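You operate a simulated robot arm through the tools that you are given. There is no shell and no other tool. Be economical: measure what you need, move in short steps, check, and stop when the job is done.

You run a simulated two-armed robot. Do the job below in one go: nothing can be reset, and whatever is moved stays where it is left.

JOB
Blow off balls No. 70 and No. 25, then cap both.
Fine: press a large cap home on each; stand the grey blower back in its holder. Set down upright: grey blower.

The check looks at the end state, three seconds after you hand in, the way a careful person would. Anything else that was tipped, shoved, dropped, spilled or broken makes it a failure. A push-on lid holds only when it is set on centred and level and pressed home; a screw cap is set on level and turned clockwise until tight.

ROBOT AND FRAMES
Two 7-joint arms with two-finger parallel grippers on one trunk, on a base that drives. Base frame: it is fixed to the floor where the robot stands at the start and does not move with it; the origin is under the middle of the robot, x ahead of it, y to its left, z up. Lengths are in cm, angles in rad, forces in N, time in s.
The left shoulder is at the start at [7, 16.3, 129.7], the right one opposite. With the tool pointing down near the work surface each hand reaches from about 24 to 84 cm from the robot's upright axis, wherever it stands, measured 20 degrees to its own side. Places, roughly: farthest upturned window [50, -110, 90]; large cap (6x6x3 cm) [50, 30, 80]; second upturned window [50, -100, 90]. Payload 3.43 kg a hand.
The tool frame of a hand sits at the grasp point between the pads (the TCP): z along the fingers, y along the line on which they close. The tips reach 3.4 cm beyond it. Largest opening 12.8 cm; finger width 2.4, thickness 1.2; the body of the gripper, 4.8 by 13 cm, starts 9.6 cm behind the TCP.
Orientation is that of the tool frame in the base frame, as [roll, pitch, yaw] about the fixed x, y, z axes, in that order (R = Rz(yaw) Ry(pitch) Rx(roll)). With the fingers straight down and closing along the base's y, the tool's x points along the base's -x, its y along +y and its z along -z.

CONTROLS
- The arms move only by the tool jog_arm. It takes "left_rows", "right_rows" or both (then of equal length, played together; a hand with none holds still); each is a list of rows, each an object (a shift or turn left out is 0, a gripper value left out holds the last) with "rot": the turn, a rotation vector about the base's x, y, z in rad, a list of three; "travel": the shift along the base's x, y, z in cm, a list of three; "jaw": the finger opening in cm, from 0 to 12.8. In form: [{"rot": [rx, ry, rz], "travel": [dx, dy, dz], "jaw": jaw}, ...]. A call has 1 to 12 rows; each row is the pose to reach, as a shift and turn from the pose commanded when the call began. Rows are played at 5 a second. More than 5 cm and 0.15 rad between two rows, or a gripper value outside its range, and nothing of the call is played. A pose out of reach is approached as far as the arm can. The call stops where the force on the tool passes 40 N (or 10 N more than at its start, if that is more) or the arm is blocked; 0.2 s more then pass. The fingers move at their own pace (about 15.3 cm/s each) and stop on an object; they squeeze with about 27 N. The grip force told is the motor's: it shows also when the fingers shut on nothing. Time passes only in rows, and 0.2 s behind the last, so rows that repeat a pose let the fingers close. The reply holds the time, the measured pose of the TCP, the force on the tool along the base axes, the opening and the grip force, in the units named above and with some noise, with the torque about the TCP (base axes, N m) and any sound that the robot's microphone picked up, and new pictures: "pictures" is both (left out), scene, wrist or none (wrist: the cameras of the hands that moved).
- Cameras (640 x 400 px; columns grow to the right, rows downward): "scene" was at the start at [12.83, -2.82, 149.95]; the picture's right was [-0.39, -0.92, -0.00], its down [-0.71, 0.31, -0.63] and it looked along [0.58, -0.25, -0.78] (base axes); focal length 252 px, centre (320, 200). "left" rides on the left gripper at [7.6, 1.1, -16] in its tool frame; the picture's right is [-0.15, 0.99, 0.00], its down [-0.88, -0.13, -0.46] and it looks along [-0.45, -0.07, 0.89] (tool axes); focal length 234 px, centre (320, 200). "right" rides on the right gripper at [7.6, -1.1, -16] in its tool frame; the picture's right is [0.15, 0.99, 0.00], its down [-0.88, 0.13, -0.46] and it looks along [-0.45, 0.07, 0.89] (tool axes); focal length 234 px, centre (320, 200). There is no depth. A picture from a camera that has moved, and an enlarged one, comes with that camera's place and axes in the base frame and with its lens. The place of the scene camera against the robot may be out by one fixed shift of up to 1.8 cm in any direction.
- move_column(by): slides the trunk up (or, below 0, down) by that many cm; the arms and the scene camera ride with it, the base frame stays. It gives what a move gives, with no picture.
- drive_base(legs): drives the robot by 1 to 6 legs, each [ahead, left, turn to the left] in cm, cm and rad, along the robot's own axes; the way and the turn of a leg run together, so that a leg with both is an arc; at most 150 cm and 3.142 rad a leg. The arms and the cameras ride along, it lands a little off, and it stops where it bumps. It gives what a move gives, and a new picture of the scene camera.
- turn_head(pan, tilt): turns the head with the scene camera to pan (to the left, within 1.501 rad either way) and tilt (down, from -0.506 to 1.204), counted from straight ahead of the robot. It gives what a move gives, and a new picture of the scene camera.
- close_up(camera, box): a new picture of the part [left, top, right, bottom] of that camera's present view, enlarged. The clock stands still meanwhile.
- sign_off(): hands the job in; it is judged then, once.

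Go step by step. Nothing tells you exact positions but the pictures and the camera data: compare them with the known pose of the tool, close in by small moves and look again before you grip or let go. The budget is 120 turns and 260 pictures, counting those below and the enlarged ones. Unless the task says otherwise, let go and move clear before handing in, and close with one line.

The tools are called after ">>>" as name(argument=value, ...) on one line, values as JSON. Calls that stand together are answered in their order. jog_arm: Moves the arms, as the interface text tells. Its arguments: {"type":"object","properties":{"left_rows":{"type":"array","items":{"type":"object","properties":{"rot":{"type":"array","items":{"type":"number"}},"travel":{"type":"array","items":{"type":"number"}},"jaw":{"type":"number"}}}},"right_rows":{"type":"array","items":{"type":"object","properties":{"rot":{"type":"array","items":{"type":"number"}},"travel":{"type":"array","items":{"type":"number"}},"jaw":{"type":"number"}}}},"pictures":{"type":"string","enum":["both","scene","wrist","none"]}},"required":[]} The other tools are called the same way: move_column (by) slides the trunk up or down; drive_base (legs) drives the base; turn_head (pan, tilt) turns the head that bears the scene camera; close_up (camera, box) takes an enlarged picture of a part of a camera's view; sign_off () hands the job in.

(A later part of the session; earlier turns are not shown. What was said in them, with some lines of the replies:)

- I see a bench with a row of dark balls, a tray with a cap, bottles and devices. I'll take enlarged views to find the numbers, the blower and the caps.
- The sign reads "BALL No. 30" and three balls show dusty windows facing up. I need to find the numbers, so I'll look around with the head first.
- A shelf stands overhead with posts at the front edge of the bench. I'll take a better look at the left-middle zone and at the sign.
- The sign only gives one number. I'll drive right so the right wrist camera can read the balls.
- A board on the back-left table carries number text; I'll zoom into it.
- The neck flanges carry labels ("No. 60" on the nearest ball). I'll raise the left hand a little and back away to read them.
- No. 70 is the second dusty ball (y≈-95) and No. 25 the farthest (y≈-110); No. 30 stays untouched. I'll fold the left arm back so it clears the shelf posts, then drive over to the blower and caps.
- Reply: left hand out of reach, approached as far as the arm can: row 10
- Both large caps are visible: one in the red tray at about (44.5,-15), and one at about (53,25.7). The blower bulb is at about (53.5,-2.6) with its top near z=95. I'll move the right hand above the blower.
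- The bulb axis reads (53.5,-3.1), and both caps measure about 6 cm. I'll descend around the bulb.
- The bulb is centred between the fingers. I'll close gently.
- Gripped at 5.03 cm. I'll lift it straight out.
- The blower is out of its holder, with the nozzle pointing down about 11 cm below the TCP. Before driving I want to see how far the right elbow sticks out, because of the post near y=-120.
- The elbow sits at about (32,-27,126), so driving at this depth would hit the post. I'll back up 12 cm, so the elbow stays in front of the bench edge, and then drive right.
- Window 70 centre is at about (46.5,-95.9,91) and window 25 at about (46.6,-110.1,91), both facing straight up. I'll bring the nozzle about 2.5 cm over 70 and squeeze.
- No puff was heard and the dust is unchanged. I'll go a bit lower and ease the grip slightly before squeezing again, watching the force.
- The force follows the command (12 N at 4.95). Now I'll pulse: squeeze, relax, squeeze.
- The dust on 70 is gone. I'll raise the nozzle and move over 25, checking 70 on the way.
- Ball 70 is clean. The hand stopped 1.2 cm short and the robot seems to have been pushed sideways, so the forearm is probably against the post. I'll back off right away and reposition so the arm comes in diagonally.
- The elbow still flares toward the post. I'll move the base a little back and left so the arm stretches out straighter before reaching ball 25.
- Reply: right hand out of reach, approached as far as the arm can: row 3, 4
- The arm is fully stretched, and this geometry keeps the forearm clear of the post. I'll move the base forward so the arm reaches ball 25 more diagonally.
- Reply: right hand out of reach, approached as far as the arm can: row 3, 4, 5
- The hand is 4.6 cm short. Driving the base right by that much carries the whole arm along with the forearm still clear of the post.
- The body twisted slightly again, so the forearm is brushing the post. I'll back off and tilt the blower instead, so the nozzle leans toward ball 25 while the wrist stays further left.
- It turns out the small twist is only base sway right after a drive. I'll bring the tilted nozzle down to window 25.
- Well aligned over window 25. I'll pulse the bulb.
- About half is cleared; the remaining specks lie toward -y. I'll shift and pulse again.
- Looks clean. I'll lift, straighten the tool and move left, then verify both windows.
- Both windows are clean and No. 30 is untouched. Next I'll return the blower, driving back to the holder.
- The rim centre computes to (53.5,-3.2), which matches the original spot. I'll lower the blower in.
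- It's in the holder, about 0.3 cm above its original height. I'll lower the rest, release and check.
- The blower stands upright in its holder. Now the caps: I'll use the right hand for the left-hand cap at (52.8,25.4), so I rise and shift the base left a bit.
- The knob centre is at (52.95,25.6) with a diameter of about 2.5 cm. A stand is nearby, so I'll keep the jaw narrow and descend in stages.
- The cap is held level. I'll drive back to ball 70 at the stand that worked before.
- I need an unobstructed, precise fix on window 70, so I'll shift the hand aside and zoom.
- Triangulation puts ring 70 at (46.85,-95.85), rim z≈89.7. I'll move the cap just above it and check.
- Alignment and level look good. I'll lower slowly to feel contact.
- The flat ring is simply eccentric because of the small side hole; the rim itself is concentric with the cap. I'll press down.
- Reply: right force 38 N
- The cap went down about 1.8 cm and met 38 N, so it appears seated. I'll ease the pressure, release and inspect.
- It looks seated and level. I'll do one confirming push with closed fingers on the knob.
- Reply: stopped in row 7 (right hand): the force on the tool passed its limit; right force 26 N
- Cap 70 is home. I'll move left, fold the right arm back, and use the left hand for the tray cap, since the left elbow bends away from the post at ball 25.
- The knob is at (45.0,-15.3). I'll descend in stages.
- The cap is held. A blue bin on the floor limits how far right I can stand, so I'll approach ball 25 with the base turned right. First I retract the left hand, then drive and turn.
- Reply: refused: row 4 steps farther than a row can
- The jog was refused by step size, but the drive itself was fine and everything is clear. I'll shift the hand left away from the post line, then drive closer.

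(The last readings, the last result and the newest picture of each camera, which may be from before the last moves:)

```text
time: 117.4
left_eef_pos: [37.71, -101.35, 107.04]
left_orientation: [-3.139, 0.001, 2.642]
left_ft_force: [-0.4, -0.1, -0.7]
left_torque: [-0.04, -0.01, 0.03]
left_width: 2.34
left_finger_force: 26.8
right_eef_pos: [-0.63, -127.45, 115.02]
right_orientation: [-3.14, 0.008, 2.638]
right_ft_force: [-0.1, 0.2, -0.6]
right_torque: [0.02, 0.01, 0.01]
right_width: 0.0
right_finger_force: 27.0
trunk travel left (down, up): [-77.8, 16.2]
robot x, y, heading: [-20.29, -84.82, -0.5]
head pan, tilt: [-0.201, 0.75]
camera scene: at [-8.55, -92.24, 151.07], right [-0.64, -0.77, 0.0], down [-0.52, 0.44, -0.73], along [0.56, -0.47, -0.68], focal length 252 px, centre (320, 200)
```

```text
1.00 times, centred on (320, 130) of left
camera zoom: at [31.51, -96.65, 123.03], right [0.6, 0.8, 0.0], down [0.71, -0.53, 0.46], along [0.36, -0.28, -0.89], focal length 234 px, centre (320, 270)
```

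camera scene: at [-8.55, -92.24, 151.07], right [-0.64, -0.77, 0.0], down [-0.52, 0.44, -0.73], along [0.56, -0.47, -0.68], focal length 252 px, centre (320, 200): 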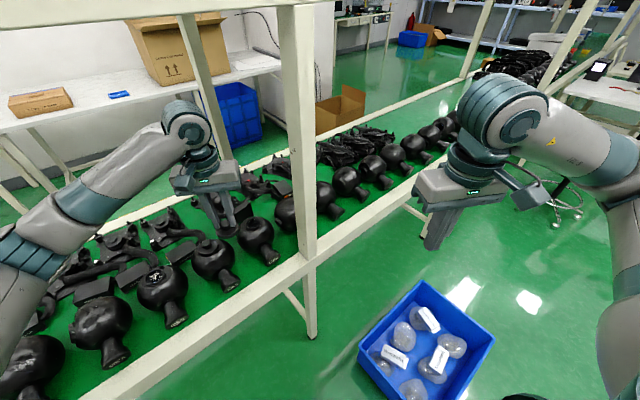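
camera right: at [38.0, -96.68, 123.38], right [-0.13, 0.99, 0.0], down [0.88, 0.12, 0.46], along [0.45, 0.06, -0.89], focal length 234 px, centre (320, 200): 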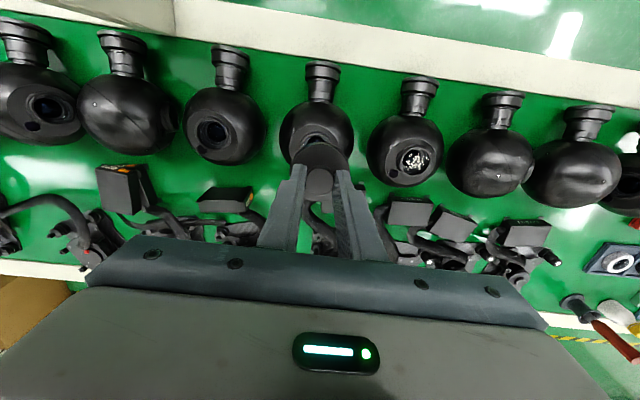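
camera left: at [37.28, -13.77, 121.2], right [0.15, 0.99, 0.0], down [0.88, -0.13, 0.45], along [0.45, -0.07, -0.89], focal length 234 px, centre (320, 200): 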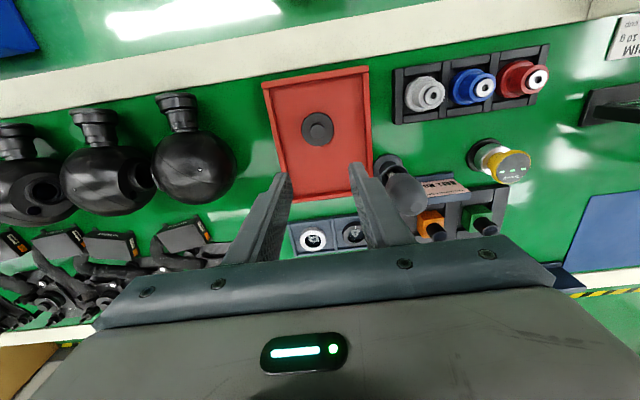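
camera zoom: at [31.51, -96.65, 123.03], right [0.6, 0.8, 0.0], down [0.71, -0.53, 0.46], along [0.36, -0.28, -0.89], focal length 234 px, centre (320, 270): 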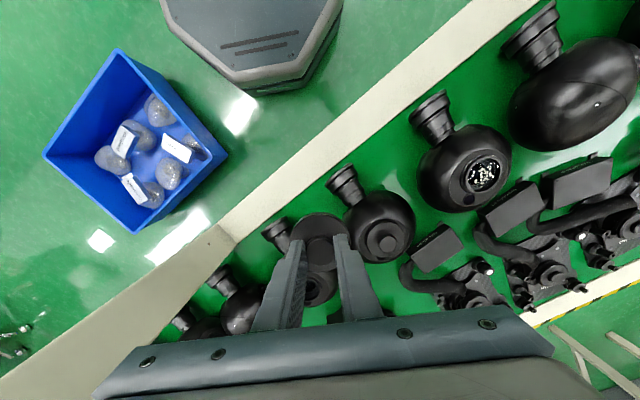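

I'll take two side views of window 25 to triangulate it.

>>> jog_arm(left_rows=[{"travel": [4, 1, 0], "rot": [0, 0, 0]}, {"travel": [7.5, 1.9, 0]}, {"travel": [7.5, 1.9, 0]}, {"travel": [7.5, 1.9, 0]}], pictures="wrist")

>>> close_up(camera="left", box=[200, 130, 320, 205])

>>> jog_arm(left_rows=[{"travel": [3.2, -2.4, 0]}, {"travel": [6.4, -4.8, 0]}, {"travel": [6.4, -4.8, 0]}, {"travel": [6.4, -4.8, 0]}], pictures="wrist")

>>> close_up(camera="left", box=[200, 90, 320, 165])

```text
time: 118.4
left_eef_pos: [45.17, -99.32, 106.96]
left_orientation: [-3.141, 0.001, 2.642]
left_ft_force: [0.0, 0.6, -0.1]
left_torque: [-0.02, -0.02, 0.01]
left_width: 2.35
left_finger_force: 27.0
right_eef_pos: [-0.64, -127.45, 115.09]
right_orientation: [3.141, 0.008, 2.637]
right_ft_force: [0.1, -0.4, 0.1]
right_torque: [-0.02, 0.04, 0.01]
right_width: 0.01
right_finger_force: 27.2
trunk travel left (down, up): [-77.8, 16.2]
robot x, y, heading: [-19.85, -84.46, -0.492]
head pan, tilt: [-0.201, 0.75]
camera left: at [39.03, -94.74, 123.01], right [0.6, 0.8, 0.0], down [0.71, -0.53, 0.46], along [0.36, -0.28, -0.89], focal length 234 px, centre (320, 200)
```

left: 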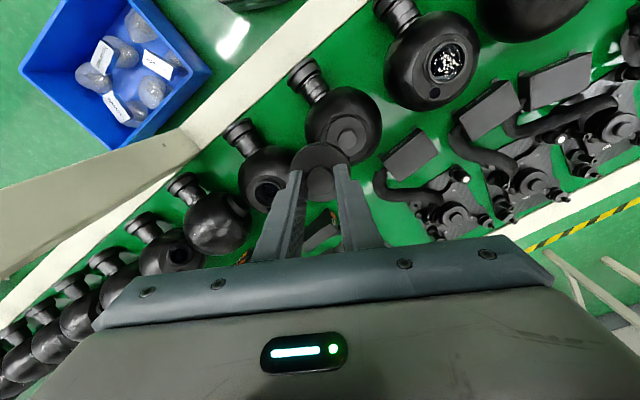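

```text
5.33 times, centred on (260, 168) of left
camera zoom: at [39.03, -94.74, 123.01], right [0.6, 0.8, 0.0], down [0.71, -0.53, 0.46], along [0.36, -0.28, -0.89], focal length 1249 px, centre (640, 373)
```

zoom: 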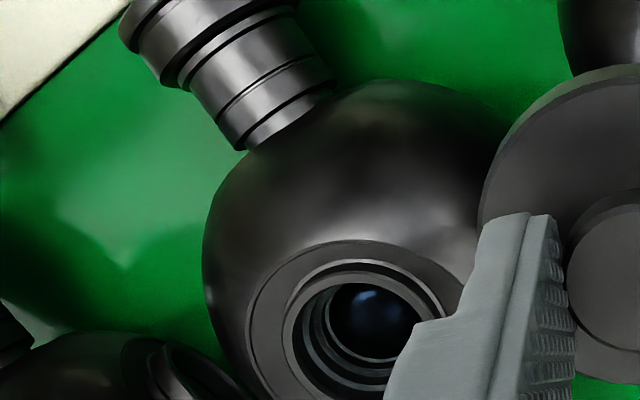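

```text
time: 119.4
left_eef_pos: [51.64, -104.35, 107.0]
left_orientation: [-3.141, 0.002, 2.643]
left_ft_force: [-0.7, -0.6, -0.6]
left_torque: [-0.01, -0.02, 0.0]
left_width: 2.37
left_finger_force: 27.6
right_eef_pos: [-0.6, -127.61, 115.05]
right_orientation: [3.141, 0.009, 2.637]
right_ft_force: [-0.8, 0.7, 0.6]
right_torque: [0.0, -0.03, 0.01]
right_width: 0.0
right_finger_force: 26.5
trunk travel left (down, up): [-77.8, 16.2]
robot x, y, heading: [-19.86, -85.1, -0.496]
head pan, tilt: [-0.201, 0.75]
camera left: at [45.51, -99.66, 123.03], right [0.6, 0.8, 0.0], down [0.71, -0.54, 0.46], along [0.36, -0.27, -0.89], focal length 234 px, centre (320, 200)
```

left: 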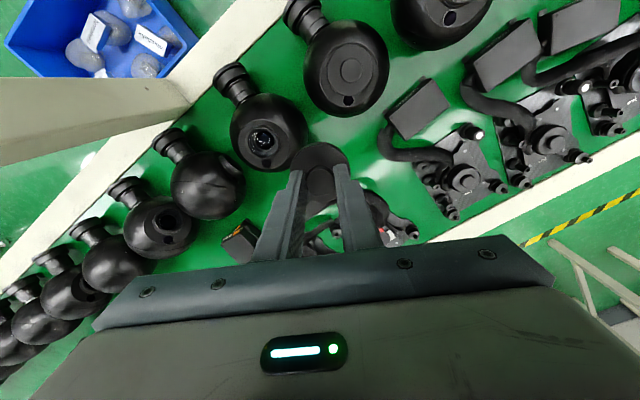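

```text
5.33 times, centred on (260, 128) of left
camera zoom: at [45.51, -99.66, 123.03], right [0.6, 0.8, 0.0], down [0.71, -0.54, 0.46], along [0.36, -0.27, -0.89], focal length 1249 px, centre (640, 587)
```

zoom: 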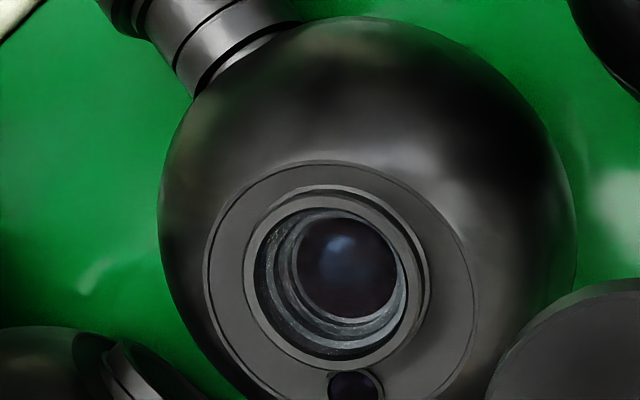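

Both views agree: ring 25 is at (46.95,-111.1), rim z≈89.6. I'll move the cap above it.

>>> jog_arm(left_rows=[{"travel": [-2.5, -3.4, 0]}, {"travel": [-4.7, -6.72, 0]}, {"travel": [-4.7, -6.72, -4]}, {"travel": [-4.7, -6.72, -8]}, {"travel": [-4.7, -6.72, -9.3]}, {"travel": [-4.7, -6.72, -9.3]}, {"travel": [-4.7, -6.72, -9.3]}], pictures="scene")

>>> close_up(camera="left", box=[240, 80, 400, 200])

>>> close_up(camera="scene", box=[210, 180, 310, 270])

```text
time: 121.0
left_eef_pos: [46.89, -111.0, 97.77]
left_orientation: [-3.141, 0.001, 2.643]
left_ft_force: [-0.8, 0.4, -0.3]
left_torque: [-0.01, 0.01, -0.05]
left_width: 2.37
left_finger_force: 27.1
right_eef_pos: [-0.62, -127.55, 114.93]
right_orientation: [-3.141, 0.009, 2.638]
right_ft_force: [-0.5, -0.2, 0.3]
right_torque: [0.04, -0.01, -0.03]
right_width: 0.0
right_finger_force: 26.8
trunk travel left (down, up): [-77.8, 16.2]
robot x, y, heading: [-20.05, -84.63, -0.499]
head pan, tilt: [-0.201, 0.75]
camera scene: at [-8.56, -92.41, 151.06], right [-0.64, -0.77, 0.0], down [-0.52, 0.44, -0.73], along [0.56, -0.47, -0.68], focal length 252 px, centre (320, 200)
```

scene: 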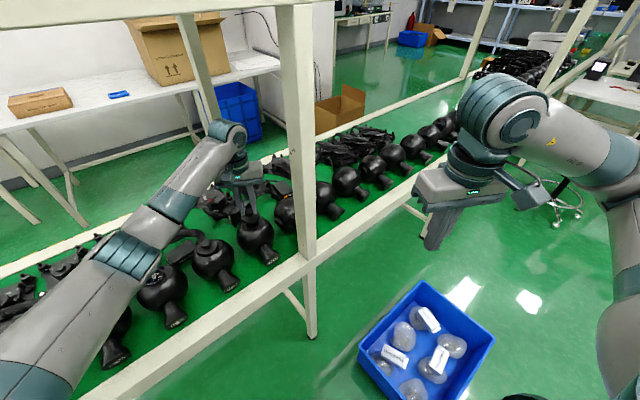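

```text
3.33 times, centred on (320, 140) of left
camera zoom: at [40.71, -106.41, 113.71], right [0.6, 0.8, 0.0], down [0.71, -0.54, 0.46], along [0.36, -0.27, -0.89], focal length 781 px, centre (320, 400)
```

zoom: 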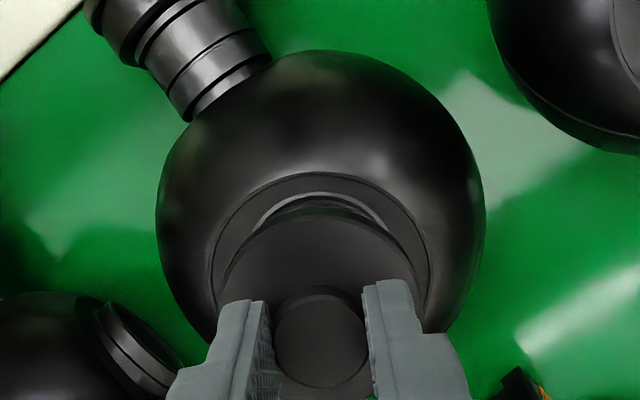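

```text
4.44 times, centred on (260, 225) of scene
camera zoom: at [-8.56, -92.41, 151.06], right [-0.64, -0.77, 0.0], down [-0.52, 0.44, -0.73], along [0.56, -0.47, -0.68], focal length 1119 px, centre (587, 89)
```

zoom: 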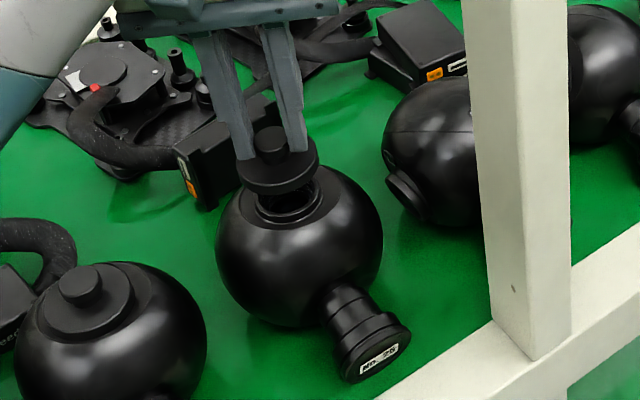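

>>> close_up(camera="left", box=[280, 125, 360, 175])

```text
8.00 times, centred on (320, 150) of left
camera zoom: at [40.71, -106.41, 113.71], right [0.6, 0.8, 0.0], down [0.71, -0.54, 0.46], along [0.36, -0.27, -0.89], focal length 1873 px, centre (320, 600)
```

zoom: 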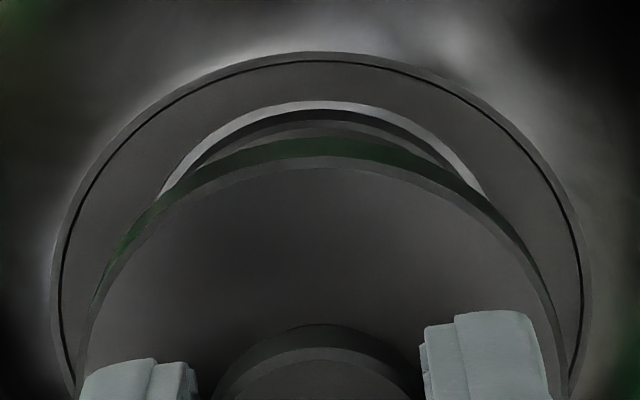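

Centring checks out to within about 0.05 cm. I'll press down.

>>> jog_arm(left_rows=[{"travel": [0, 0, -1]}, {"travel": [0, 0, -2]}, {"travel": [0, 0, -2.5]}, {"travel": [0, 0, -3]}, {"travel": [0, 0, -3.4]}, {"travel": [0, 0, -3.8]}, {"travel": [0, 0, -4.2]}, {"travel": [0, 0, -4.6]}, {"travel": [0, 0, -5]}, {"travel": [0, 0, -5.4]}], pictures="none")

>>> close_up(camera="scene", box=[230, 190, 290, 240])

```text
time: 123.1
left_eef_pos: [46.88, -111.03, 93.36]
left_orientation: [-3.14, 0.011, 2.642]
left_ft_force: [-10.5, 8.3, 20.9]
left_torque: [0.81, 1.09, -0.03]
left_width: 2.4
left_finger_force: 26.8
right_eef_pos: [-0.79, -127.42, 115.05]
right_orientation: [3.141, 0.01, 2.638]
right_ft_force: [0.1, 0.2, -0.3]
right_torque: [-0.01, 0.02, 0.01]
right_width: 0.03
right_finger_force: 26.9
trunk travel left (down, up): [-77.8, 16.2]
robot x, y, heading: [-20.17, -84.83, -0.497]
head pan, tilt: [-0.201, 0.75]
stopped in row 10 (left hand): the force on the tool passed its limit (the readings are from after the stop); the commanded pose is now the measured one
```

```text
8.00 times, centred on (260, 215) of scene
camera zoom: at [-8.84, -92.22, 151.08], right [-0.64, -0.77, 0.0], down [-0.52, 0.44, -0.73], along [0.56, -0.47, -0.68], focal length 2014 px, centre (800, 80)
```

zoom: 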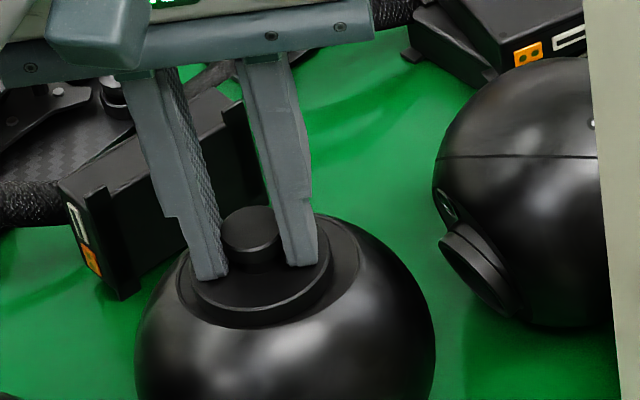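

It's down with the force limit reached. I'll release, rise and do the confirming push with closed fingers.

>>> jog_arm(left_rows=[{"travel": [0, 0, 0.2]}, {"travel": [0, 0, 0.2], "jaw": 3.2}, {"travel": [0, 0, 0.2], "jaw": 4.2}, {"travel": [0, 0, 4], "rot": [0, 0.008, 0]}, {"travel": [0, 0, 8], "rot": [0, 0.008, 0]}, {"travel": [0, 0, 8], "rot": [0, 0.008, 0]}], pictures="none")

>>> close_up(camera="left", box=[240, 80, 400, 200])

>>> close_up(camera="scene", box=[230, 190, 290, 240])

```text
time: 124.5
left_eef_pos: [47.2, -111.01, 100.82]
left_orientation: [-3.137, 0.0, 2.643]
left_ft_force: [0.6, 0.0, 0.0]
left_torque: [-0.01, -0.01, 0.03]
left_width: 4.2
left_finger_force: 0.1
right_eef_pos: [-0.66, -127.65, 114.86]
right_orientation: [-3.141, 0.008, 2.638]
right_ft_force: [0.0, -0.3, 0.3]
right_torque: [-0.01, 0.02, -0.01]
right_width: 0.02
right_finger_force: 27.5
trunk travel left (down, up): [-77.8, 16.2]
robot x, y, heading: [-20.12, -85.14, -0.499]
head pan, tilt: [-0.201, 0.75]
```

```text
3.33 times, centred on (320, 140) of left
camera zoom: at [41.08, -106.36, 116.83], right [0.6, 0.8, 0.0], down [0.71, -0.53, 0.46], along [0.36, -0.28, -0.89], focal length 781 px, centre (320, 400)
```

zoom: 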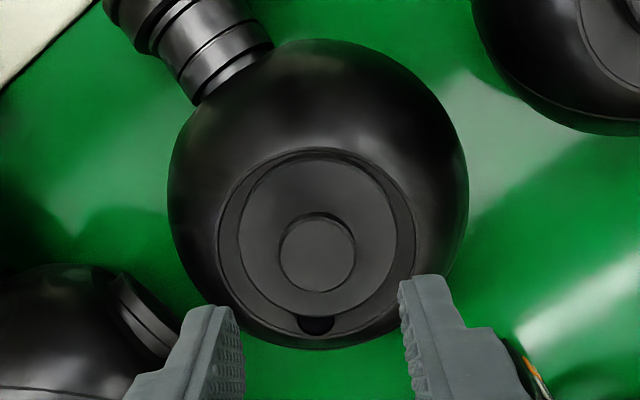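

```text
8.00 times, centred on (260, 215) of scene
camera zoom: at [-8.45, -92.38, 151.04], right [-0.64, -0.77, 0.0], down [-0.52, 0.44, -0.73], along [0.56, -0.47, -0.68], focal length 2014 px, centre (800, 80)
```

zoom: 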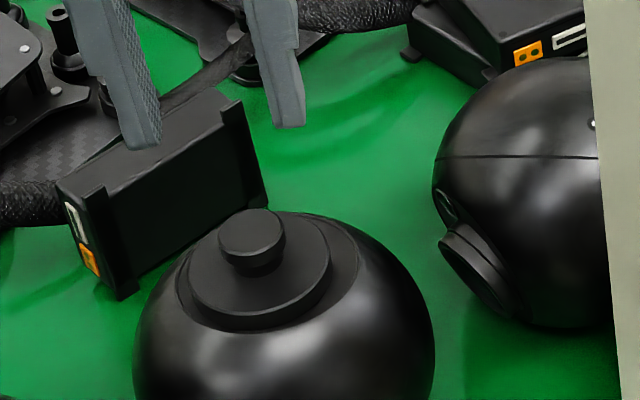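

>>> jog_arm(left_rows=[{"travel": [-0.2, 0.1, 0], "jaw": 0}, {"travel": [-0.2, 0.1, 0], "jaw": 0}, {"travel": [-0.2, 0.1, -3.5]}, {"travel": [-0.2, 0.1, -5.5]}, {"travel": [-0.2, 0.1, -6]}, {"travel": [-0.2, 0.1, -6.4]}, {"travel": [-0.2, 0.1, -6.8]}, {"travel": [-0.2, 0.1, -7.2]}, {"travel": [-0.2, 0.1, -7.6]}, {"travel": [-0.2, 0.1, -8]}], pictures="none")

>>> jog_arm(left_rows=[{"travel": [0, 0, 3]}, {"travel": [0, 0, 7]}, {"travel": [0, 2, 11]}, {"travel": [0, 6, 13]}, {"travel": [0, 10, 13]}, {"travel": [-4, 12, 13]}, {"travel": [-8, 14, 13]}, {"travel": [-8, 14, 13]}], pictures="scene")

>>> close_up(camera="scene", box=[180, 190, 290, 290])

```text
time: 126.1
left_eef_pos: [47.04, -111.26, 95.17]
left_orientation: [-3.131, 0.015, 2.644]
left_ft_force: [-4.8, 3.6, 20.8]
left_torque: [0.25, 0.4, 0.0]
left_width: 0.0
left_finger_force: 27.0
right_eef_pos: [-0.67, -127.52, 115.05]
right_orientation: [-3.14, 0.009, 2.638]
right_ft_force: [0.8, 0.2, -0.5]
right_torque: [0.01, 0.01, 0.03]
right_width: 0.0
right_finger_force: 26.8
trunk travel left (down, up): [-77.8, 16.2]
robot x, y, heading: [-20.11, -84.91, -0.499]
head pan, tilt: [-0.201, 0.75]
stopped in row 8 (left hand): the force on the tool passed its limit (the readings are from after the stop); the commanded pose is now the measured one
```

```text
time: 127.9
left_eef_pos: [39.12, -97.02, 107.68]
left_orientation: [-3.135, 0.009, 2.643]
left_ft_force: [0.3, 0.1, -0.4]
left_torque: [0.01, 0.01, 0.02]
left_width: 0.01
left_finger_force: 26.9
right_eef_pos: [-0.58, -127.64, 115.06]
right_orientation: [-3.141, 0.009, 2.637]
right_ft_force: [0.3, 0.6, 0.7]
right_torque: [0.02, 0.0, -0.01]
right_width: 0.01
right_finger_force: 26.9
trunk travel left (down, up): [-77.8, 16.2]
robot x, y, heading: [-20.01, -85.01, -0.495]
head pan, tilt: [-0.201, 0.75]
camera scene: at [-8.44, -92.4, 151.05], right [-0.64, -0.77, 0.0], down [-0.52, 0.44, -0.73], along [0.56, -0.47, -0.68], focal length 252 px, centre (320, 200)
```

scene: 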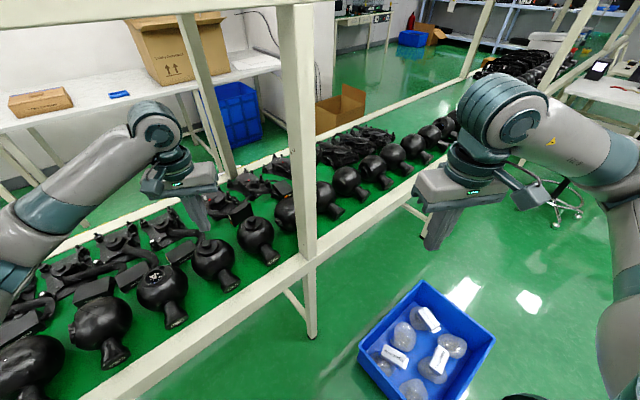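

```text
4.00 times, centred on (235, 240) of scene
camera zoom: at [-8.44, -92.4, 151.05], right [-0.64, -0.77, 0.0], down [-0.52, 0.44, -0.73], along [0.56, -0.47, -0.68], focal length 1007 px, centre (660, 40)
```

zoom: 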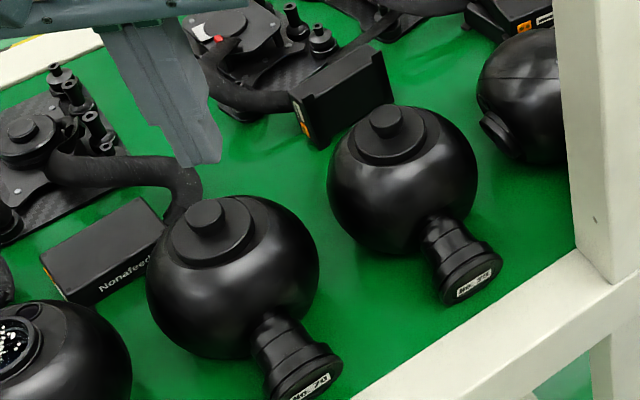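

Both balls, No. 70 and No. 25, were blown clean and are now capped, with the caps flush and level. The blower was last seen upright in its holder, and both hands are clear.

>>> sign_off()

```text
The job is handed in.
```

I blew balls No. 70 and No. 25 clean, pressed a large cap home on each, and put the grey blower back upright in its holder; the job is handed in. The forearm may have brushed a shelf post once while reaching toward No. 25, but I saw nothing shifted.
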